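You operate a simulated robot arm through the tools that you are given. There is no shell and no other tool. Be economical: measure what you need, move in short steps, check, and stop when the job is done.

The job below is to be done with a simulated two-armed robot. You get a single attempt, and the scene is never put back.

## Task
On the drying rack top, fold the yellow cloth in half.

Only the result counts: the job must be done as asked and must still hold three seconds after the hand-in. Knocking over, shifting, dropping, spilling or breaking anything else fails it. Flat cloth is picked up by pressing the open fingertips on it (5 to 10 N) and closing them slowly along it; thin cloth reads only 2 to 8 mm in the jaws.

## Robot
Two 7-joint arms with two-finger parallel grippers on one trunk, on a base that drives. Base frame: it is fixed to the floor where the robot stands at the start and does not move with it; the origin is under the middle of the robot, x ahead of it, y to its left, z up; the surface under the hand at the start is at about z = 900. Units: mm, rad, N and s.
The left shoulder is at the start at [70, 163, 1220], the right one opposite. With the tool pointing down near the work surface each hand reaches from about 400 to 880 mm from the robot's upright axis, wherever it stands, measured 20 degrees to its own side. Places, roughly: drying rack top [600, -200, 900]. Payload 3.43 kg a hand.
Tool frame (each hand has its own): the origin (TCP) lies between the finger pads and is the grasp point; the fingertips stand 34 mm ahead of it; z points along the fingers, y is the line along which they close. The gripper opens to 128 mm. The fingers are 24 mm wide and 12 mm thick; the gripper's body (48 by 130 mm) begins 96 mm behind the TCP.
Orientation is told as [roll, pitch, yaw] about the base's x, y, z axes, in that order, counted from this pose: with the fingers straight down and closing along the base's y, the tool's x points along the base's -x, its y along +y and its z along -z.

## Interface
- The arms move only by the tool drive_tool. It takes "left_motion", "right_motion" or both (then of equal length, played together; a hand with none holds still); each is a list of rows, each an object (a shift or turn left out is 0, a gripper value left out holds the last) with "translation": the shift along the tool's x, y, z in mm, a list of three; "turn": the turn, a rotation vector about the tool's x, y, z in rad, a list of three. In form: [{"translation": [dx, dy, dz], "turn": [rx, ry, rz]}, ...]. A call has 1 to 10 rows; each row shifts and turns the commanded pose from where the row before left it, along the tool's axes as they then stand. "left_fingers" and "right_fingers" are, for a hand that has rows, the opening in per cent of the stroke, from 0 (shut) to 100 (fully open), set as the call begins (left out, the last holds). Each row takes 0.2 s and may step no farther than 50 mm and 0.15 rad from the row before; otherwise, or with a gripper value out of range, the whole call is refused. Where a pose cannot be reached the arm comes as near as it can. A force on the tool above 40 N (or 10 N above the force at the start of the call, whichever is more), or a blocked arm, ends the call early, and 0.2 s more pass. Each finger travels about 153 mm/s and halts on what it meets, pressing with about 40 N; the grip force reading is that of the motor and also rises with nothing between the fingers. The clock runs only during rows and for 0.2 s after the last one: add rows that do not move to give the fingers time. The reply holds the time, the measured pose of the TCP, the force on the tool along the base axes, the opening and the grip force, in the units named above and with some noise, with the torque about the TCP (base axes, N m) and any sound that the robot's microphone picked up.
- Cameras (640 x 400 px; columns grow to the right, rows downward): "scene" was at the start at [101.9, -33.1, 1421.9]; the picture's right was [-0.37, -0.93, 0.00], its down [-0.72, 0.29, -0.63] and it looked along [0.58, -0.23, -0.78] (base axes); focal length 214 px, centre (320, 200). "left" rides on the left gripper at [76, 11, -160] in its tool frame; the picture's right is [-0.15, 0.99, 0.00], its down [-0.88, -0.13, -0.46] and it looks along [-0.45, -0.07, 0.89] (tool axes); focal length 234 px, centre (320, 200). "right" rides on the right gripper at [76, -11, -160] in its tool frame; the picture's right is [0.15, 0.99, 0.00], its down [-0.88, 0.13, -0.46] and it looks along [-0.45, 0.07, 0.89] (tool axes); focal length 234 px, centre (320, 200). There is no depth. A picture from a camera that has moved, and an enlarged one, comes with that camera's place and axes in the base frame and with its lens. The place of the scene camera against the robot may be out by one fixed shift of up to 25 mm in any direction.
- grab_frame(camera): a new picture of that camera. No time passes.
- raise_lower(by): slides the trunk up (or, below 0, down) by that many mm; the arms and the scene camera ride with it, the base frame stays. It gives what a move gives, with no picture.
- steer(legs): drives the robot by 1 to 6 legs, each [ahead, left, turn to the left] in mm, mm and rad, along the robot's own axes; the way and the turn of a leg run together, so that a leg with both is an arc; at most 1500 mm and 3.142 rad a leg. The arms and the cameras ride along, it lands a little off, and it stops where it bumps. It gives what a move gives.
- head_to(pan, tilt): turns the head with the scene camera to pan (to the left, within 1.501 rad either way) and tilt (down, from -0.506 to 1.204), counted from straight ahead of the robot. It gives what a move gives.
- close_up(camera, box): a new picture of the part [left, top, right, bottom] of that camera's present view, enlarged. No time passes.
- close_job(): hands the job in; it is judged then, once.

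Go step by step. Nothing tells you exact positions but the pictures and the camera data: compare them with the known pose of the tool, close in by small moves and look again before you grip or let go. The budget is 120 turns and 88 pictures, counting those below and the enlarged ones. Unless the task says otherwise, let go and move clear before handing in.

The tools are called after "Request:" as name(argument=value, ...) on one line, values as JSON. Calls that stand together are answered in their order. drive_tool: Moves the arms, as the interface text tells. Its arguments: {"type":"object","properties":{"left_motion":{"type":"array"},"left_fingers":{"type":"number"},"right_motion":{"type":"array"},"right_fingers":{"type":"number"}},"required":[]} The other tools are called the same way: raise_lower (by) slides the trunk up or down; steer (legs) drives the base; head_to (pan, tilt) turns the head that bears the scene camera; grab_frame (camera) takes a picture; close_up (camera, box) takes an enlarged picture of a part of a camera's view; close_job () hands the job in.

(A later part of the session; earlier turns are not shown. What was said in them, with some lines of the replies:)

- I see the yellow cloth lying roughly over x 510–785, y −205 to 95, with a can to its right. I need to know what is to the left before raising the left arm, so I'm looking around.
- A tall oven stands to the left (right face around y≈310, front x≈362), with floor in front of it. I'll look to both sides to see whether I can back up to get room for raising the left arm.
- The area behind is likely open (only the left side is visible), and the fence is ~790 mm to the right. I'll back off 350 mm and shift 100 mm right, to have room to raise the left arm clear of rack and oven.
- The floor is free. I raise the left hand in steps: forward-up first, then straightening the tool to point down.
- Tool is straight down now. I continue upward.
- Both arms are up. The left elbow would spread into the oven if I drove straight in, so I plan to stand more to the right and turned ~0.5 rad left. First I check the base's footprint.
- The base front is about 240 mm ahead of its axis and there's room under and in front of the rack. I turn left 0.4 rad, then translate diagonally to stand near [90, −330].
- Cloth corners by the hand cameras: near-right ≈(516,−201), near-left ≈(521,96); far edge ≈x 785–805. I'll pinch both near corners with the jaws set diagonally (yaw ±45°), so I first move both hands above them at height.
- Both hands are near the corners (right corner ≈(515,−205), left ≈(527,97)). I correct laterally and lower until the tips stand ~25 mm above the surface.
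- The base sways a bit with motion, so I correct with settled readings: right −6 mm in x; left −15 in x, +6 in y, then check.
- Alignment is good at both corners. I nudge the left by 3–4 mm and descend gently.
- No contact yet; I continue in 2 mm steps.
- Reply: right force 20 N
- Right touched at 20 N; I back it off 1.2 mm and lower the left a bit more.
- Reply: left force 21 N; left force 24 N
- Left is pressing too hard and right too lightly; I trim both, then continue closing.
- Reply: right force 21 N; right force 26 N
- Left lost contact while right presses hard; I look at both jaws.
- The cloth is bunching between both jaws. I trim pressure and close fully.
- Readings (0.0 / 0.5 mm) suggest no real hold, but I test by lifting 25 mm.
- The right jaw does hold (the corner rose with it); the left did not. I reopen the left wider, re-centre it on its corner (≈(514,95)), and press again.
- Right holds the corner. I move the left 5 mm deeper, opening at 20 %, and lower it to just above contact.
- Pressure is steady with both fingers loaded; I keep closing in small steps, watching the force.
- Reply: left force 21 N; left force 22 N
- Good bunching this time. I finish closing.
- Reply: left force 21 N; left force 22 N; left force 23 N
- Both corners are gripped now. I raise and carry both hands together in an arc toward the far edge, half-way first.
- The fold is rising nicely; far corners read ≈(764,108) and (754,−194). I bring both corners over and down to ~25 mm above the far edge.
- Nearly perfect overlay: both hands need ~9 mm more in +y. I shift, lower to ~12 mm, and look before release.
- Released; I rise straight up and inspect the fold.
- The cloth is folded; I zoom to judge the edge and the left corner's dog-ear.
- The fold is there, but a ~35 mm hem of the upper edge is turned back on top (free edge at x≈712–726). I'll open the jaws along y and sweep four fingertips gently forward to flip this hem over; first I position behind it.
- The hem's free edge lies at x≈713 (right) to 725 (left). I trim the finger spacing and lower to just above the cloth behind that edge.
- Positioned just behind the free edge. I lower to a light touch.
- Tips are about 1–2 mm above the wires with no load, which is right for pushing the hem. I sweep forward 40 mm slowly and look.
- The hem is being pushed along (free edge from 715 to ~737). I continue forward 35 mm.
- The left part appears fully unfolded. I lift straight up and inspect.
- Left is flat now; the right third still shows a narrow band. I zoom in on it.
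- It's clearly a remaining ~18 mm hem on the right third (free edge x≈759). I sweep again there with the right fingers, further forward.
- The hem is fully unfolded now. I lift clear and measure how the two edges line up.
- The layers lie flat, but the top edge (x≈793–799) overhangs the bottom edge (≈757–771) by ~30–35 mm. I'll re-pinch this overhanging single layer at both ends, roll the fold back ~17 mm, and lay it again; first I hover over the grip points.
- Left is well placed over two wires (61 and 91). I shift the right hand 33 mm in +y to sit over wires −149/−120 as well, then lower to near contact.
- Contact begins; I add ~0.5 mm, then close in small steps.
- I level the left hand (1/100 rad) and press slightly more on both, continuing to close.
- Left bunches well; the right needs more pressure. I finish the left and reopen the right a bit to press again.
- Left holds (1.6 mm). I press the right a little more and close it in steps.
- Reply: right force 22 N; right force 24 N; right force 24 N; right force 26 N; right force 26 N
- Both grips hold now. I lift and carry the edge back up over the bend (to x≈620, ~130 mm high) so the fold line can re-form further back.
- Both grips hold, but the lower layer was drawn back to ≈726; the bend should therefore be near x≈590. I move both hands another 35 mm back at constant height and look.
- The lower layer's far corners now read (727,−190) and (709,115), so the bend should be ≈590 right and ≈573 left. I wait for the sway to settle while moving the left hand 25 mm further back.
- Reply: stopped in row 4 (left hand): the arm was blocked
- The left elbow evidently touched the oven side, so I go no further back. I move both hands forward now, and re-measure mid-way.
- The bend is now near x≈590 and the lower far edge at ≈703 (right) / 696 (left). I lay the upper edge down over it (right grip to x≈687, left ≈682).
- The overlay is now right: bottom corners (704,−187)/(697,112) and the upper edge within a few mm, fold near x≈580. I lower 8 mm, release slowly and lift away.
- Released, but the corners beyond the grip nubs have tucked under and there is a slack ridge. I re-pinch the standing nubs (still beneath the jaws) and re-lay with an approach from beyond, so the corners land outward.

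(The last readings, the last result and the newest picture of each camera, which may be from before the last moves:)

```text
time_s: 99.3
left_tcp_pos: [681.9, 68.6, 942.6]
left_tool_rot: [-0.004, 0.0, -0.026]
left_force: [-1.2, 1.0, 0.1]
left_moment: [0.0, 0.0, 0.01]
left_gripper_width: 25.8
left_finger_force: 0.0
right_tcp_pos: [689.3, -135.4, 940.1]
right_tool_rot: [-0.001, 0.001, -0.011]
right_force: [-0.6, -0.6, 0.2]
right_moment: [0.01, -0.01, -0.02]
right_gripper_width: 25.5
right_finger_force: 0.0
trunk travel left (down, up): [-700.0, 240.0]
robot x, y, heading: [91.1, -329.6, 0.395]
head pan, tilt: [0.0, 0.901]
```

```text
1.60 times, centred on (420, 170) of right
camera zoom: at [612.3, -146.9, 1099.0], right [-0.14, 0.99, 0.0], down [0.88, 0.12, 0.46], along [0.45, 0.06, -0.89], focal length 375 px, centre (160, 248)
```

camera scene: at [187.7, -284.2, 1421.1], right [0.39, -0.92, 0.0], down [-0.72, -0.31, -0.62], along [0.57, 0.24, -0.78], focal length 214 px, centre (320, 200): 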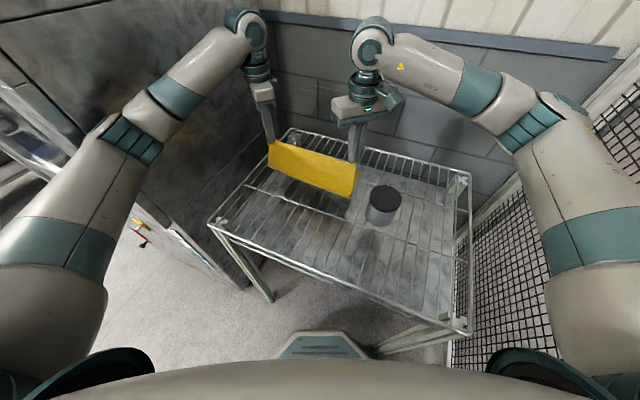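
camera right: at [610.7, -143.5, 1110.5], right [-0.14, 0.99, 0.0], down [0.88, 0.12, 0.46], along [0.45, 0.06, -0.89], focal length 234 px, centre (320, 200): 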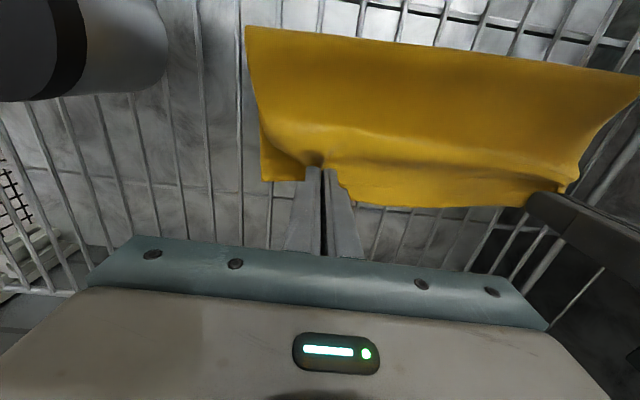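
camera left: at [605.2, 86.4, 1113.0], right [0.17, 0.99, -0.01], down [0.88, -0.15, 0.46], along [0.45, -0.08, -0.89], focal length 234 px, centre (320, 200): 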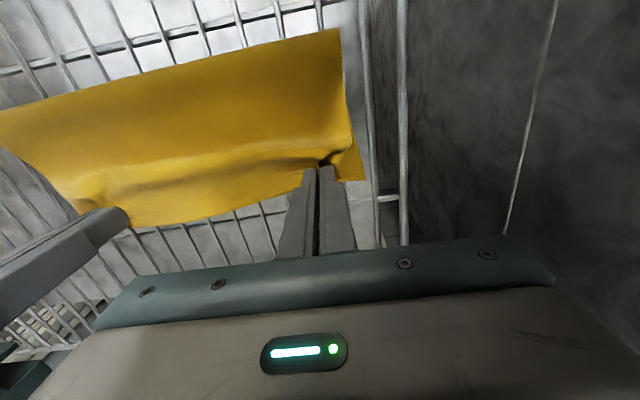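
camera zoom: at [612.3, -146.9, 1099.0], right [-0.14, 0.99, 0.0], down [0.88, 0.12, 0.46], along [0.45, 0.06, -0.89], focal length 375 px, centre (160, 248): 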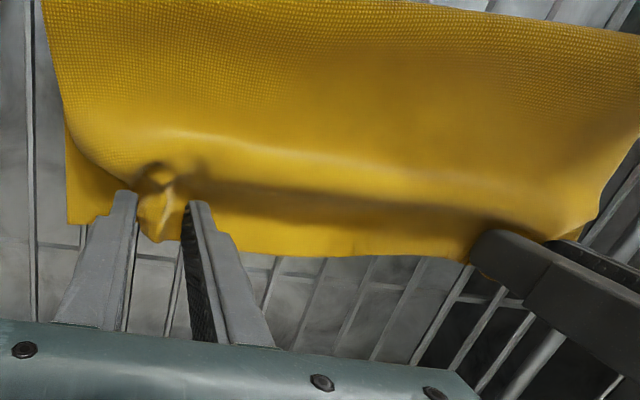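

The right nub sits right between the fingers. I close both slowly.

Request:
drive_tool(right_motion=[{}, {}], left_motion=[{}, {}], right_fingers=12, left_fingers=12)

Request:
drive_tool(right_motion=[{}, {}], left_motion=[{}, {}], right_fingers=6, left_fingers=6)

Request:
drive_tool(right_motion=[{}, {}, {}], left_motion=[{}, {}, {}], right_fingers=0, left_fingers=0)

```text
time_s: 99.9
left_tcp_pos: [682.4, 69.4, 942.2]
left_tool_rot: [-0.006, 0.0, -0.027]
left_force: [-0.4, 0.0, 0.0]
left_moment: [-0.02, 0.03, -0.02]
left_gripper_width: 15.4
left_finger_force: 0.1
right_tcp_pos: [688.2, -134.0, 940.2]
right_tool_rot: [0.0, -0.003, -0.011]
right_force: [0.1, 0.5, -0.7]
right_moment: [0.0, -0.01, -0.01]
right_gripper_width: 15.3
right_finger_force: 0.1
trunk travel left (down, up): [-700.0, 240.0]
robot x, y, heading: [89.4, -329.5, 0.395]
head pan, tilt: [0.0, 0.901]
```

```text
time_s: 100.5
left_tcp_pos: [682.5, 69.1, 943.1]
left_tool_rot: [-0.005, 0.003, -0.025]
left_force: [0.7, -0.6, -0.8]
left_moment: [-0.01, 0.0, 0.01]
left_gripper_width: 7.3
left_finger_force: 0.0
right_tcp_pos: [688.7, -136.0, 940.4]
right_tool_rot: [0.001, 0.0, -0.01]
right_force: [-0.3, -0.3, 0.1]
right_moment: [-0.04, -0.04, 0.01]
right_gripper_width: 8.3
right_finger_force: 0.7
trunk travel left (down, up): [-700.0, 240.0]
robot x, y, heading: [88.8, -330.1, 0.394]
head pan, tilt: [0.0, 0.901]
```

```text
time_s: 101.3
left_tcp_pos: [682.6, 68.9, 942.9]
left_tool_rot: [-0.005, -0.002, -0.026]
left_force: [-0.3, -1.8, -0.4]
left_moment: [-0.07, 0.03, 0.03]
left_gripper_width: 1.8
left_finger_force: 36.2
right_tcp_pos: [688.4, -135.1, 940.8]
right_tool_rot: [0.001, 0.0, -0.01]
right_force: [0.8, 1.8, 0.7]
right_moment: [0.06, 0.0, -0.01]
right_gripper_width: 2.2
right_finger_force: 37.1
trunk travel left (down, up): [-700.0, 240.0]
robot x, y, heading: [90.3, -331.8, 0.399]
head pan, tilt: [0.0, 0.901]
```

Both nubs are held (1.8 / 2.2 mm). I lift, go forward a little, then lower while drifting back so the corners land outward, ending 8 mm further forward than before.

Request:
drive_tool(right_motion=[{"translation": [0, 0, -20]}, {"translation": [-6, 0, -20]}, {"translation": [-9, 0, -15]}, {"translation": [-9, 0, 0]}, {}, {}, {"translation": [0, 0, 12]}, {"translation": [4, 0, 8]}, {}], left_motion=[{"translation": [0, 0, -20]}, {"translation": [-6, 0, -20]}, {"translation": [-9, 0, -15]}, {"translation": [-9, 0, 0]}, {}, {}, {"translation": [0, 0, 12]}, {"translation": [4, 0, 8]}, {}])

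Request:
grab_frame(camera="right")

```text
time_s: 103.3
left_tcp_pos: [702.1, 66.0, 977.7]
left_tool_rot: [-0.006, 0.002, -0.027]
left_force: [0.6, -1.3, 0.8]
left_moment: [-0.04, 0.0, 0.03]
left_gripper_width: 1.9
left_finger_force: 36.7
right_tcp_pos: [709.0, -136.5, 976.2]
right_tool_rot: [0.0, 0.001, -0.011]
right_force: [-0.4, 0.5, -0.1]
right_moment: [0.03, -0.01, -0.04]
right_gripper_width: 2.3
right_finger_force: 37.1
trunk travel left (down, up): [-700.0, 240.0]
robot x, y, heading: [92.8, -329.6, 0.396]
head pan, tilt: [0.0, 0.901]
```

```text
7 pictures are left
camera right: at [632.5, -147.9, 1134.6], right [-0.14, 0.99, 0.0], down [0.88, 0.12, 0.46], along [0.45, 0.06, -0.89], focal length 234 px, centre (320, 200)
```

right: 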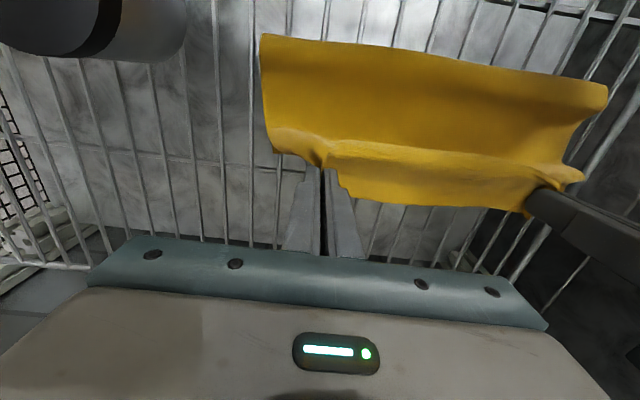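

The right corner is now out and flat-ish. I lower the rest mostly vertically and release.

Request:
drive_tool(right_motion=[{"translation": [4, 0, 9]}, {"translation": [4, 0, 9]}, {"translation": [3, 0, 9]}, {"translation": [0, 0, 7]}, {}, {}], left_motion=[{"translation": [4, 0, 9]}, {"translation": [4, 0, 9]}, {"translation": [3, 0, 9]}, {"translation": [0, 0, 7]}, {}, {}])

Request:
drive_tool(right_motion=[{}, {}], left_motion=[{}, {}], right_fingers=5, left_fingers=5)

Request:
drive_tool(right_motion=[{}, {}], left_motion=[{}, {}], right_fingers=18, left_fingers=18)

Request:
drive_tool(right_motion=[{"translation": [0, 0, -10]}, {"translation": [0, 0, -25]}, {"translation": [0, 0, -40]}, {"translation": [0, 0, -40]}, {}, {}], left_motion=[{"translation": [0, 0, -10]}, {"translation": [0, 0, -25]}, {"translation": [0, 0, -40]}, {"translation": [0, 0, -40]}, {}, {}])

Request:
close_up(camera="right", box=[240, 60, 560, 260])

```text
time_s: 104.7
left_tcp_pos: [691.2, 67.6, 943.7]
left_tool_rot: [-0.005, 0.001, -0.026]
left_force: [-0.1, -2.4, 0.1]
left_moment: [-0.06, 0.0, 0.05]
left_gripper_width: 1.8
left_finger_force: 36.5
right_tcp_pos: [697.3, -135.8, 942.4]
right_tool_rot: [0.0, -0.001, -0.01]
right_force: [0.4, 1.7, 0.3]
right_moment: [0.07, 0.01, 0.0]
right_gripper_width: 2.2
right_finger_force: 37.0
trunk travel left (down, up): [-700.0, 240.0]
robot x, y, heading: [87.6, -330.7, 0.4]
head pan, tilt: [0.0, 0.901]
```

```text
time_s: 105.3
left_tcp_pos: [690.1, 67.5, 943.1]
left_tool_rot: [-0.004, 0.001, -0.026]
left_force: [-0.4, -0.1, 0.5]
left_moment: [-0.01, -0.02, 0.01]
left_gripper_width: 6.2
left_finger_force: 0.1
right_tcp_pos: [697.2, -136.0, 943.3]
right_tool_rot: [0.0, 0.0, -0.011]
right_force: [0.0, 0.5, -0.3]
right_moment: [0.0, 0.0, 0.01]
right_gripper_width: 6.7
right_finger_force: 0.6
trunk travel left (down, up): [-700.0, 240.0]
robot x, y, heading: [89.7, -326.8, 0.394]
head pan, tilt: [0.0, 0.901]
```

```text
time_s: 105.9
left_tcp_pos: [689.9, 67.6, 943.1]
left_tool_rot: [-0.005, -0.001, -0.025]
left_force: [-0.2, 0.1, -0.2]
left_moment: [-0.01, 0.0, -0.01]
left_gripper_width: 23.2
left_finger_force: 0.0
right_tcp_pos: [697.3, -135.5, 943.2]
right_tool_rot: [0.0, 0.0, -0.012]
right_force: [0.2, -0.2, 0.0]
right_moment: [0.0, -0.01, -0.03]
right_gripper_width: 23.1
right_finger_force: 0.0
trunk travel left (down, up): [-700.0, 240.0]
robot x, y, heading: [88.3, -329.1, 0.399]
head pan, tilt: [0.0, 0.901]
```

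```text
time_s: 107.3
left_tcp_pos: [688.2, 68.5, 1059.8]
left_tool_rot: [-0.006, 0.001, -0.026]
left_force: [-0.2, -0.3, -0.2]
left_moment: [0.02, 0.0, 0.01]
left_gripper_width: 23.5
left_finger_force: 0.0
right_tcp_pos: [698.7, -136.8, 1057.6]
right_tool_rot: [0.001, 0.0, -0.01]
right_force: [-0.1, 0.2, 0.8]
right_moment: [0.02, 0.0, 0.01]
right_gripper_width: 23.0
right_finger_force: 0.1
trunk travel left (down, up): [-700.0, 240.0]
robot x, y, heading: [91.8, -328.7, 0.397]
head pan, tilt: [0.0, 0.901]
```

```text
2.00 times, centred on (400, 160) of right
camera zoom: at [621.8, -147.9, 1216.6], right [-0.14, 0.99, 0.0], down [0.88, 0.12, 0.46], along [0.45, 0.06, -0.89], focal length 468 px, centre (160, 280)
```

zoom: 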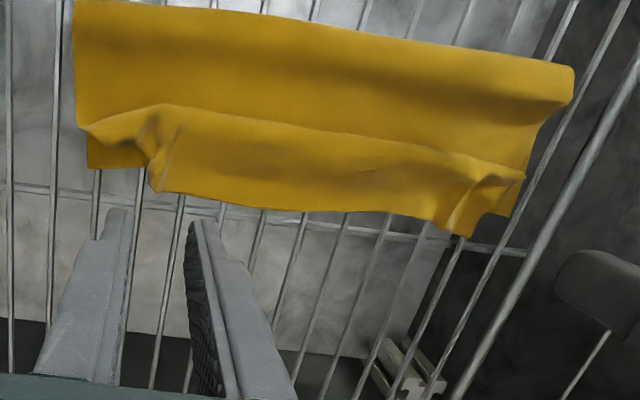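

A slack ridge (crest ≈660, leaning back) lies across the top layer; the edge is now only ~8 mm over. I'll push this ridge back into the fold with four spread fingertips sweeping gently toward −x.

Request:
drive_tool(right_motion=[{"translation": [-4, 22, 0]}, {}, {"translation": [0, 0, 40]}, {"translation": [0, 0, 40]}, {"translation": [0, 0, 25]}, {"translation": [0, 0, 11]}, {}, {}], left_motion=[{"translation": [-12, -28.5, 0]}, {}, {"translation": [0, 0, 40]}, {"translation": [0, 0, 40]}, {"translation": [0, 0, 25]}, {"translation": [0, 0, 13]}, {}, {}], right_fingers=72, left_fingers=62)

Request:
drive_tool(right_motion=[{"translation": [6, 0, 0]}, {"translation": [6, 0, 0]}, {"translation": [6, 0, 0]}, {"translation": [6, 0, 0]}, {"translation": [6, 0, 0]}, {"translation": [6, 0, 0]}, {"translation": [6, 0, 0]}, {}], left_motion=[{"translation": [6, 0, 0]}, {"translation": [6, 0, 0]}, {"translation": [6, 0, 0]}, {"translation": [6, 0, 0]}, {"translation": [6, 0, 0]}, {"translation": [6, 0, 0]}, {"translation": [6, 0, 0]}, {}])

Request:
close_up(camera="scene", box=[250, 130, 370, 220])

```text
time_s: 109.1
left_tcp_pos: [703.2, 38.9, 941.4]
left_tool_rot: [-0.005, 0.0, -0.026]
left_force: [0.9, -0.2, 0.4]
left_moment: [-0.01, 0.03, -0.04]
left_gripper_width: 79.3
left_finger_force: 0.0
right_tcp_pos: [701.6, -115.0, 940.9]
right_tool_rot: [0.0, 0.001, -0.01]
right_force: [0.1, -0.5, 0.2]
right_moment: [0.01, 0.0, 0.0]
right_gripper_width: 92.3
right_finger_force: 0.0
trunk travel left (down, up): [-700.0, 240.0]
robot x, y, heading: [87.9, -333.4, 0.393]
head pan, tilt: [0.0, 0.901]
```

```text
time_s: 110.9
left_tcp_pos: [660.1, 39.4, 940.6]
left_tool_rot: [-0.004, 0.003, -0.026]
left_force: [-0.3, -0.6, -1.2]
left_moment: [-0.03, 0.0, -0.03]
left_gripper_width: 79.7
left_finger_force: 0.0
right_tcp_pos: [660.5, -114.1, 940.0]
right_tool_rot: [0.0, -0.001, -0.012]
right_force: [0.2, -0.7, 0.5]
right_moment: [0.01, 0.01, -0.01]
right_gripper_width: 92.1
right_finger_force: 0.1
trunk travel left (down, up): [-700.0, 240.0]
robot x, y, heading: [90.1, -331.7, 0.394]
head pan, tilt: [0.0, 0.901]
```

```text
4.44 times, centred on (310, 175) of scene
camera zoom: at [187.9, -286.2, 1421.2], right [0.39, -0.92, 0.0], down [-0.72, -0.3, -0.62], along [0.57, 0.24, -0.78], focal length 953 px, centre (364, 311)
```

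zoom: 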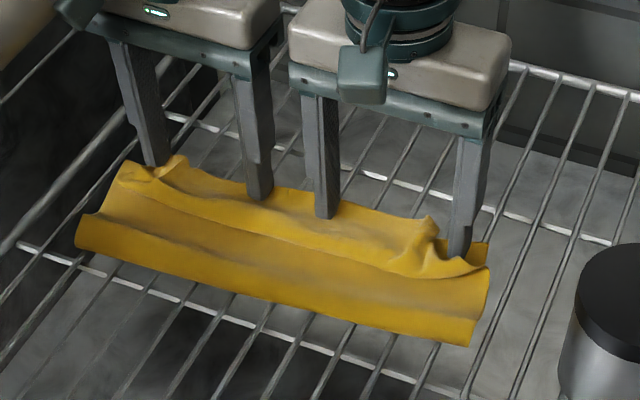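

The tips pushed the free edge itself back, so this adds slack. I'll do the reverse, which worked before: land behind the ridge near the fold and sweep forward to flatten the layer out.

Request:
drive_tool(right_motion=[{"translation": [0, 0, -25]}, {"translation": [0, 0, -45]}, {"translation": [25, 0, 0]}, {"translation": [25, 0, 0]}, {}, {"translation": [0, 0, 35]}, {"translation": [0, 0, 20]}, {"translation": [0, 0, 10]}, {}, {}], left_motion=[{"translation": [0, 0, -25]}, {"translation": [0, 0, -45]}, {"translation": [23, 0, 0]}, {"translation": [23, 0, 0]}, {}, {"translation": [0, 0, 35]}, {"translation": [0, 0, 20]}, {"translation": [0, 0, 10]}, {}, {}])

Request:
close_up(camera="right", box=[200, 40, 600, 260])

```text
time_s: 113.1
left_tcp_pos: [614.3, 41.7, 946.4]
left_tool_rot: [-0.007, 0.001, -0.026]
left_force: [1.0, -0.8, 0.5]
left_moment: [0.0, 0.02, 0.02]
left_gripper_width: 79.6
left_finger_force: 0.0
right_tcp_pos: [609.1, -114.2, 945.2]
right_tool_rot: [0.004, -0.001, -0.01]
right_force: [0.1, 0.1, 0.0]
right_moment: [0.0, -0.02, -0.02]
right_gripper_width: 92.2
right_finger_force: 0.0
trunk travel left (down, up): [-700.0, 240.0]
robot x, y, heading: [87.2, -333.3, 0.394]
head pan, tilt: [0.0, 0.901]
```

```text
1.60 times, centred on (400, 150) of right
camera zoom: at [533.4, -125.4, 1103.4], right [-0.14, 0.99, 0.0], down [0.88, 0.12, 0.46], along [0.45, 0.06, -0.89], focal length 375 px, centre (192, 280)
```

zoom: 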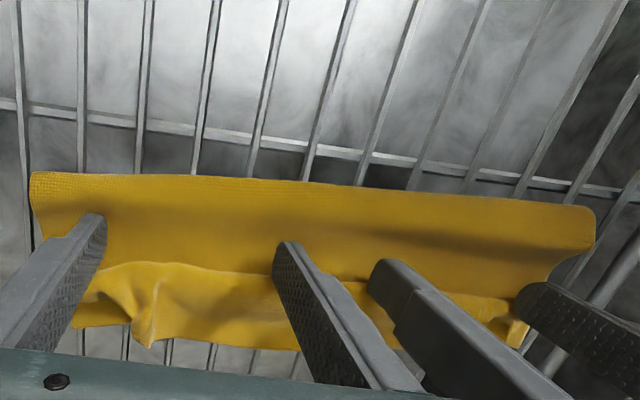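

The fingers stand just behind the ridge. I lower 5 mm and sweep forward.

Request:
drive_tool(right_motion=[{"translation": [0, 0, 5]}, {"translation": [-6, 0, 0]}, {"translation": [-6, 0, 0]}, {"translation": [-6, 0, 0]}, {"translation": [-6, 0, 0]}, {"translation": [-6, 0, 0]}, {"translation": [-6, 0, 0]}, {"translation": [-6, 0, 0]}, {"translation": [-6, 0, 0]}, {"translation": [-6, 0, 0]}], left_motion=[{"translation": [0, 0, 6]}, {"translation": [-6, 0, 0]}, {"translation": [-6, 0, 0]}, {"translation": [-6, 0, 0]}, {"translation": [-6, 0, 0]}, {"translation": [-6, 0, 0]}, {"translation": [-6, 0, 0]}, {"translation": [-6, 0, 0]}, {"translation": [-6, 0, 0]}, {"translation": [-6, 0, 0]}])

Request:
drive_tool(right_motion=[{"translation": [-6, 0, 0.5]}, {"translation": [-6, 0, 0.5]}, {"translation": [-6, 0, 0]}, {"translation": [-6, 0, 0]}, {"translation": [-6, 0, 0]}, {"translation": [-6, 0, 0]}, {"translation": [-6, 0, 0]}, {"translation": [-6, 0, 0]}, {}], left_motion=[{"translation": [-6, 0, 0.5]}, {"translation": [-6, 0, 0.5]}, {"translation": [-6, 0, 0]}, {"translation": [-6, 0, 0]}, {"translation": [-6, 0, 0]}, {"translation": [-6, 0, 0]}, {"translation": [-6, 0, 0]}, {"translation": [-6, 0, 0]}, {}])

Request:
close_up(camera="scene", box=[250, 120, 370, 210])

```text
time_s: 115.3
left_tcp_pos: [667.7, 38.6, 937.3]
left_tool_rot: [-0.005, 0.001, -0.028]
left_force: [0.0, 0.3, 0.6]
left_moment: [-0.03, -0.01, 0.02]
left_gripper_width: 79.3
left_finger_force: 0.1
right_tcp_pos: [666.3, -114.6, 941.2]
right_tool_rot: [0.0, 0.0, -0.008]
right_force: [-0.5, 0.4, 0.1]
right_moment: [0.0, 0.02, 0.03]
right_gripper_width: 92.1
right_finger_force: 0.0
trunk travel left (down, up): [-700.0, 240.0]
robot x, y, heading: [89.6, -328.5, 0.399]
head pan, tilt: [0.0, 0.901]
```

```text
time_s: 117.3
left_tcp_pos: [717.2, 38.4, 938.7]
left_tool_rot: [-0.006, 0.0, -0.028]
left_force: [0.4, -0.3, -0.4]
left_moment: [0.03, -0.03, -0.05]
left_gripper_width: 79.5
left_finger_force: 0.1
right_tcp_pos: [712.2, -115.2, 940.2]
right_tool_rot: [-0.001, 0.001, -0.01]
right_force: [-0.2, 0.2, 0.8]
right_moment: [0.04, 0.03, 0.03]
right_gripper_width: 92.6
right_finger_force: 0.0
trunk travel left (down, up): [-700.0, 240.0]
robot x, y, heading: [90.8, -325.2, 0.397]
head pan, tilt: [0.0, 0.901]
```

```text
4.44 times, centred on (310, 165) of scene
camera zoom: at [187.5, -286.0, 1421.2], right [0.39, -0.92, 0.0], down [-0.72, -0.3, -0.62], along [0.57, 0.24, -0.78], focal length 953 px, centre (364, 356)
```

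zoom: 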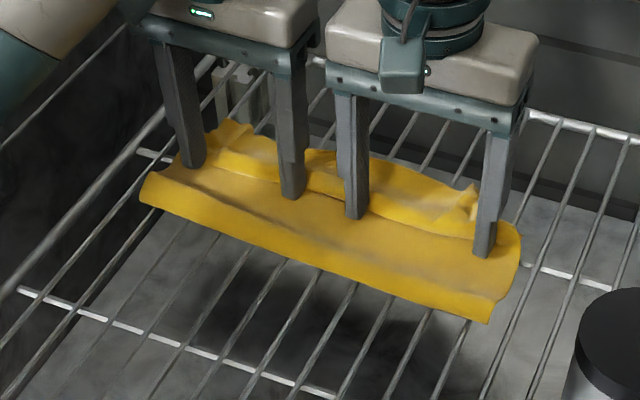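

The cloth slid forward somewhat with the sweep and the ridge remains ahead of the tips. I raise the tips 4 mm to avoid dragging the lower layers and push the ridge on toward the edge.

Request:
drive_tool(right_motion=[{"translation": [0, 0, -4]}, {"translation": [-6, 0, 0]}, {"translation": [-6, 0, 0]}, {"translation": [-6, 0, 0]}, {"translation": [-6, 0, 0]}, {"translation": [-6, 0, 0]}, {"translation": [-6, 0, 0]}, {"translation": [-6, 0, 0]}, {"translation": [-6, 0, 0]}, {"translation": [-6, 0, 0]}], left_motion=[{"translation": [0, 0, -5]}, {"translation": [-6, 0, 0]}, {"translation": [-6, 0, 0]}, {"translation": [-6, 0, 0]}, {"translation": [-6, 0, 0]}, {"translation": [-6, 0, 0]}, {"translation": [-6, 0, 0]}, {"translation": [-6, 0, 0]}, {"translation": [-6, 0, 0]}, {"translation": [-6, 0, 0]}])

Request:
drive_tool(right_motion=[{"translation": [0, 0, -20]}, {"translation": [0, 0, -45]}, {"translation": [0, 0, -45]}, {"translation": [40, 0, 0]}, {"translation": [45, 0, 0]}, {"translation": [45, 0, 0]}, {"translation": [10, 0, 0]}, {}, {}], left_motion=[{"translation": [0, 0, -20]}, {"translation": [0, 0, -45]}, {"translation": [0, 0, -45]}, {"translation": [40, 0, 0]}, {"translation": [45, 0, 0]}, {"translation": [20, 0, 0]}, {}, {}, {}])

Request:
close_up(camera="right", box=[230, 80, 570, 270])

```text
time_s: 119.5
left_tcp_pos: [771.8, 36.6, 944.3]
left_tool_rot: [-0.006, 0.001, -0.026]
left_force: [0.2, -0.2, 0.0]
left_moment: [0.02, -0.01, 0.01]
left_gripper_width: 79.4
left_finger_force: 0.1
right_tcp_pos: [766.9, -115.5, 943.9]
right_tool_rot: [0.001, 0.001, -0.01]
right_force: [-0.6, 0.9, -0.2]
right_moment: [0.01, -0.02, 0.01]
right_gripper_width: 92.3
right_finger_force: 0.0
trunk travel left (down, up): [-700.0, 240.0]
robot x, y, heading: [94.1, -331.2, 0.397]
head pan, tilt: [0.0, 0.901]
```

```text
time_s: 121.5
left_tcp_pos: [665.3, 40.8, 1053.1]
left_tool_rot: [-0.007, 0.001, -0.025]
left_force: [1.0, -0.3, -0.1]
left_moment: [0.0, 0.0, 0.01]
left_gripper_width: 79.4
left_finger_force: 0.0
right_tcp_pos: [625.6, -112.7, 1054.1]
right_tool_rot: [-0.001, 0.0, -0.012]
right_force: [-0.4, -0.5, 0.6]
right_moment: [0.0, 0.0, 0.01]
right_gripper_width: 92.2
right_finger_force: 0.1
trunk travel left (down, up): [-700.0, 240.0]
robot x, y, heading: [93.9, -327.8, 0.397]
head pan, tilt: [0.0, 0.901]
```

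```text
1.88 times, centred on (400, 175) of right
camera zoom: at [548.9, -124.6, 1213.3], right [-0.14, 0.99, 0.0], down [0.88, 0.12, 0.46], along [0.45, 0.06, -0.89], focal length 441 px, centre (169, 247)
```

zoom: 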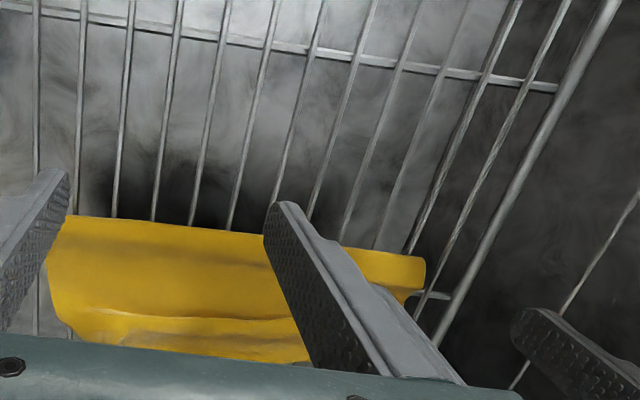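

The folded cloth now spans x≈684–805 with a remaining ridge/hem at x≈764–800. As with the first hem, I land just behind it (x≈745) and sweep it forward at the low height that worked.

Request:
drive_tool(right_motion=[{"translation": [-39, 0, 0]}, {"translation": [-39, 0, 0]}, {"translation": [-38, 0, 0]}, {}, {"translation": [0, 0, 45]}, {"translation": [0, 0, 40]}, {"translation": [0, 0, 20]}, {"translation": [0, 0, 10]}, {}, {}], left_motion=[{"translation": [-27, 0, 0]}, {"translation": [-27, 0, 0]}, {"translation": [-26, 0, 0]}, {}, {"translation": [0, 0, 45]}, {"translation": [0, 0, 40]}, {"translation": [0, 0, 20]}, {"translation": [0, 0, 9]}, {}, {}])

Request:
drive_tool(right_motion=[{"translation": [-5, 0, 0]}, {"translation": [-5, 0, 0]}, {"translation": [-5, 0, 0]}, {"translation": [-5, 0, 0]}, {"translation": [-5, 0, 0]}, {"translation": [-5, 0, 0]}, {"translation": [-5, 0, 0]}, {"translation": [-5, 0, 0]}, {}], left_motion=[{"translation": [-5, 0, 0]}, {"translation": [-5, 0, 0]}, {"translation": [-5, 0, 0]}, {"translation": [-5, 0, 0]}, {"translation": [-5, 0, 0]}, {"translation": [-5, 0, 0]}, {"translation": [-5, 0, 0]}, {"translation": [-5, 0, 0]}, {}])

```text
time_s: 123.7
left_tcp_pos: [746.7, 38.3, 941.5]
left_tool_rot: [-0.004, 0.0, -0.027]
left_force: [-0.2, 0.3, -1.0]
left_moment: [0.0, 0.0, 0.0]
left_gripper_width: 79.7
left_finger_force: 0.0
right_tcp_pos: [741.0, -114.3, 940.3]
right_tool_rot: [0.0, -0.001, -0.01]
right_force: [-0.2, 0.0, 0.0]
right_moment: [0.01, 0.02, -0.01]
right_gripper_width: 92.0
right_finger_force: 0.2
trunk travel left (down, up): [-700.0, 240.0]
robot x, y, heading: [89.5, -332.7, 0.397]
head pan, tilt: [0.0, 0.901]
```

```text
time_s: 125.7
left_tcp_pos: [785.5, 36.6, 941.4]
left_tool_rot: [-0.007, 0.0, -0.025]
left_force: [-0.1, 0.1, 0.7]
left_moment: [0.0, 0.0, 0.02]
left_gripper_width: 79.5
left_finger_force: 0.1
right_tcp_pos: [780.9, -115.8, 940.2]
right_tool_rot: [0.0, 0.001, -0.011]
right_force: [-0.3, 0.1, -0.7]
right_moment: [0.04, -0.01, 0.0]
right_gripper_width: 92.0
right_finger_force: 0.1
trunk travel left (down, up): [-700.0, 240.0]
robot x, y, heading: [90.1, -330.0, 0.397]
head pan, tilt: [0.0, 0.901]
```

I continue 30 mm, then lift and retreat for a look.

Request:
drive_tool(right_motion=[{"translation": [-5, 0, 0]}, {"translation": [-5, 0, 0]}, {"translation": [-5, 0, 0]}, {"translation": [-5, 0, 0]}, {"translation": [-5, 0, 0]}, {"translation": [-5, 0, 0]}, {}], left_motion=[{"translation": [-5, 0, 0]}, {"translation": [-5, 0, 0]}, {"translation": [-5, 0, 0]}, {"translation": [-5, 0, 0]}, {"translation": [-5, 0, 0]}, {"translation": [-5, 0, 0]}, {}])

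Request:
drive_tool(right_motion=[{"translation": [0, 0, -20]}, {"translation": [0, 0, -45]}, {"translation": [0, 0, -45]}, {"translation": [10, -20, -40]}, {"translation": [0, -30, -40]}, {"translation": [0, -40, 0]}, {}], left_motion=[{"translation": [0, 0, -20]}, {"translation": [0, 0, -45]}, {"translation": [0, 0, -45]}, {"translation": [20, 0, -40]}, {"translation": [10, 0, -40]}, {}, {}])

Request:
close_up(camera="scene", box=[240, 110, 390, 210])

```text
time_s: 127.3
left_tcp_pos: [815.1, 35.4, 938.8]
left_tool_rot: [-0.006, 0.0, -0.027]
left_force: [-0.1, -0.2, -0.4]
left_moment: [-0.01, -0.01, 0.01]
left_gripper_width: 79.5
left_finger_force: 0.1
right_tcp_pos: [812.4, -114.7, 938.5]
right_tool_rot: [-0.001, 0.0, -0.011]
right_force: [0.1, 0.8, 0.4]
right_moment: [-0.03, 0.02, 0.02]
right_gripper_width: 92.2
right_finger_force: 0.0
trunk travel left (down, up): [-700.0, 240.0]
robot x, y, heading: [90.6, -328.3, 0.399]
head pan, tilt: [0.0, 0.901]
```

```text
time_s: 128.9
left_tcp_pos: [785.2, 38.4, 1126.2]
left_tool_rot: [-0.007, -0.001, -0.025]
left_force: [-0.5, -0.4, -0.2]
left_moment: [-0.01, -0.02, -0.01]
left_gripper_width: 79.5
left_finger_force: 0.0
right_tcp_pos: [800.6, -203.1, 1129.0]
right_tool_rot: [-0.001, 0.0, -0.009]
right_force: [0.1, 0.3, -0.2]
right_moment: [-0.03, -0.01, -0.01]
right_gripper_width: 91.9
right_finger_force: 0.0
trunk travel left (down, up): [-700.0, 240.0]
robot x, y, heading: [90.7, -328.4, 0.393]
head pan, tilt: [0.0, 0.901]
```

```text
4.00 times, centred on (315, 160) of scene
camera zoom: at [187.5, -284.3, 1421.2], right [0.39, -0.92, 0.0], down [-0.72, -0.3, -0.62], along [0.57, 0.24, -0.78], focal length 858 px, centre (340, 360)
```

zoom: 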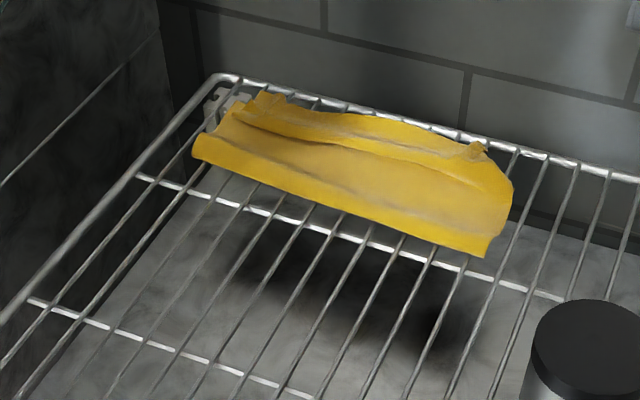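

The cloth is folded with the layers together, close to the rack's rear, with only a soft slack ridge (x≈805) left. I'll just pat it down vertically with the open fingers, stepping from the edge toward the fold, without dragging.

Request:
drive_tool(right_motion=[{"translation": [-12, 44, 40]}, {"translation": [-12, 44, 40]}, {"translation": [0, 0, 40]}, {"translation": [0, 0, 35]}, {}, {"translation": [0, 0, 20]}, {"translation": [0, 0, 14]}, {}, {"translation": [0, 0, -34]}, {}], left_motion=[{"translation": [-20, 0, 40]}, {"translation": [-20, 0, 40]}, {"translation": [0, 0, 40]}, {"translation": [0, 0, 32]}, {}, {"translation": [0, 0, 20]}, {"translation": [0, 0, 14]}, {}, {"translation": [0, 0, -34]}, {}])

Request:
drive_tool(right_motion=[{"translation": [17, 0, 0]}, {}, {"translation": [0, 0, 20]}, {"translation": [0, 0, 14]}, {}, {"translation": [0, 0, -34]}, {"translation": [17, 0, 0]}, {"translation": [0, 0, 20]}, {"translation": [0, 0, 14]}, {}], left_motion=[{"translation": [17, 0, 0]}, {}, {"translation": [0, 0, 20]}, {"translation": [0, 0, 14]}, {}, {"translation": [0, 0, -34]}, {"translation": [17, 0, 0]}, {"translation": [0, 0, 20]}, {"translation": [0, 0, 14]}, {}])

Request:
drive_tool(right_motion=[{"translation": [0, 0, -34]}, {"translation": [17, 0, 0]}, {"translation": [0, 0, 20]}, {"translation": [0, 0, 14]}, {}, {"translation": [0, 0, -34]}, {"translation": [0, 0, -45]}, {"translation": [0, 0, -45]}, {"translation": [0, -40, -40]}, {}], left_motion=[{"translation": [0, 0, -34]}, {"translation": [17, 0, 0]}, {"translation": [0, 0, 20]}, {"translation": [0, 0, 14]}, {}, {"translation": [0, 0, -34]}, {"translation": [0, 0, -45]}, {"translation": [0, 0, -45]}, {"translation": [0, 0, -40]}, {}])

Request:
close_up(camera="scene", box=[240, 110, 390, 210])

```text
refused: row 1 steps farther than a row can; nothing moved
```

```text
time_s: 131.1
left_tcp_pos: [751.3, 40.1, 1096.1]
left_tool_rot: [-0.004, 0.0, -0.027]
left_force: [-0.5, -0.1, -0.4]
left_moment: [0.0, 0.0, -0.02]
left_gripper_width: 79.3
left_finger_force: 0.1
right_tcp_pos: [766.9, -204.9, 1096.3]
right_tool_rot: [0.001, 0.001, -0.011]
right_force: [0.5, 0.1, -0.7]
right_moment: [-0.01, 0.01, -0.03]
right_gripper_width: 92.3
right_finger_force: 0.1
trunk travel left (down, up): [-700.0, 240.0]
robot x, y, heading: [93.2, -333.2, 0.398]
head pan, tilt: [0.0, 0.901]
```

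```text
refused: row 9 steps farther than a row can; nothing moved
```

```text
4.00 times, centred on (315, 160) of scene
camera zoom: at [187.2, -285.9, 1421.3], right [0.39, -0.92, 0.0], down [-0.72, -0.3, -0.62], along [0.57, 0.24, -0.78], focal length 858 px, centre (340, 360)
```

zoom: 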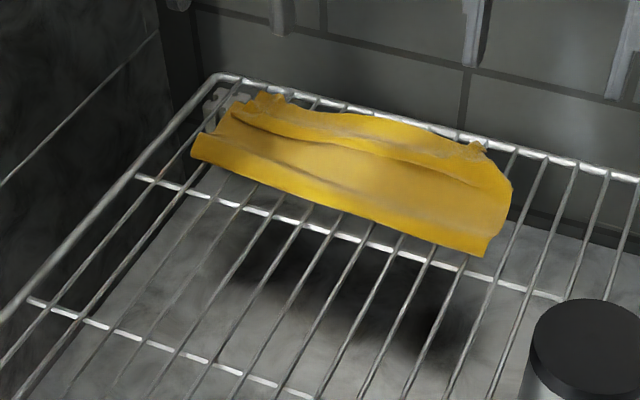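

The first call was refused, so the pats happened in the air, harmlessly, and no pictures remain. I do the gentle pats using the known poses only.

Request:
drive_tool(right_motion=[{"translation": [-20.5, 30, 0]}, {"translation": [-20.5, 30, 0]}, {"translation": [-20, 30, 0]}, {}, {"translation": [0, 0, 40]}, {"translation": [0, 0, 40]}, {"translation": [0, 0, 42]}, {"translation": [0, 0, 20]}, {"translation": [0, 0, 13]}, {}], left_motion=[{"translation": [-25.7, 0, 0]}, {"translation": [-25.7, 0, 0]}, {"translation": [-25, 0, 0]}, {}, {"translation": [0, 0, 40]}, {"translation": [0, 0, 40]}, {"translation": [0, 0, 42]}, {"translation": [0, 0, 20]}, {"translation": [0, 0, 13]}, {}])

```text
time_s: 133.3
left_tcp_pos: [809.9, 37.0, 938.0]
left_tool_rot: [-0.006, 0.0, -0.027]
left_force: [-1.0, -1.1, 0.0]
left_moment: [0.02, 0.01, -0.02]
left_gripper_width: 79.5
left_finger_force: 0.1
left hand out of reach, approached as far as the arm can: row 3
right_tcp_pos: [829.4, -114.6, 939.0]
right_tool_rot: [0.0, 0.0, -0.011]
right_force: [0.6, -0.2, 0.1]
right_moment: [0.0, 0.0, 0.01]
right_gripper_width: 92.1
right_finger_force: 0.0
trunk travel left (down, up): [-700.0, 240.0]
robot x, y, heading: [89.2, -329.4, 0.395]
head pan, tilt: [0.0, 0.901]
```

Request:
drive_tool(right_motion=[{"translation": [0, 0, -34]}, {"translation": [17, 0, 0]}, {"translation": [0, 0, 20]}, {"translation": [0, 0, 14]}, {}, {"translation": [0, 0, -34]}, {"translation": [17, 0, 0]}, {"translation": [0, 0, 20]}, {"translation": [0, 0, 14]}, {}], left_motion=[{"translation": [0, 0, -34]}, {"translation": [10, 0, 0]}, {"translation": [0, 0, 20]}, {"translation": [0, 0, 14]}, {}, {"translation": [0, 0, -34]}, {"translation": [14, 0, 0]}, {"translation": [0, 0, 20]}, {"translation": [0, 0, 14]}, {}])

Request:
drive_tool(right_motion=[{"translation": [0, 0, -30]}, {"translation": [0, 0, -45]}, {"translation": [0, 0, -45]}, {"translation": [0, 0, -45]}, {}, {}], left_motion=[{"translation": [0, 0, -30]}, {"translation": [0, 0, -45]}, {"translation": [0, 0, -45]}, {"translation": [0, 0, -45]}, {}, {}])

```text
time_s: 135.5
left_tcp_pos: [788.5, 38.2, 938.5]
left_tool_rot: [-0.005, 0.0, -0.026]
left_force: [-0.8, -0.5, -0.1]
left_moment: [0.0, 0.0, -0.02]
left_gripper_width: 79.1
left_finger_force: 0.1
right_tcp_pos: [794.1, -115.8, 941.9]
right_tool_rot: [0.0, 0.0, -0.011]
right_force: [0.0, 0.1, 0.2]
right_moment: [0.02, -0.02, 0.0]
right_gripper_width: 92.1
right_finger_force: 0.1
trunk travel left (down, up): [-700.0, 240.0]
robot x, y, heading: [91.9, -330.1, 0.398]
head pan, tilt: [0.0, 0.901]
```

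```text
time_s: 136.9
left_tcp_pos: [786.5, 38.7, 1104.5]
left_tool_rot: [-0.006, 0.002, -0.023]
left_force: [-0.5, -0.7, 0.0]
left_moment: [-0.03, 0.02, -0.03]
left_gripper_width: 79.2
left_finger_force: 0.1
right_tcp_pos: [795.5, -114.6, 1105.6]
right_tool_rot: [0.0, 0.001, -0.01]
right_force: [-0.5, -0.5, 0.1]
right_moment: [0.01, -0.02, -0.05]
right_gripper_width: 92.3
right_finger_force: 0.0
trunk travel left (down, up): [-700.0, 240.0]
robot x, y, heading: [89.8, -331.0, 0.397]
head pan, tilt: [0.0, 0.901]
```

In the last picture the cloth was folded over on itself on the rack. Both hands are now open and well above it, so I hand in.

Request:
close_job()

```text
The job is handed in.
```

I handed in the yellow cloth folded roughly in half on the drying rack top, but the fold is not clean, and I did not see its final state.

- **Fold:** my last picture showed it folded over with a soft ridge of slack across the top layer, and the two edges may be a few centimetres out of line. I then patted the ridge down using the known arm positions only, because I had no pictures left.
- **Position:** my attempts to straighten the fold slid the cloth back towards the rear of the rack. It was still fully on the rack in the last picture.
- **Surroundings:** the arm was blocked once while moving back, probably with its left elbow against the oven. I saw nothing knocked over or shifted.
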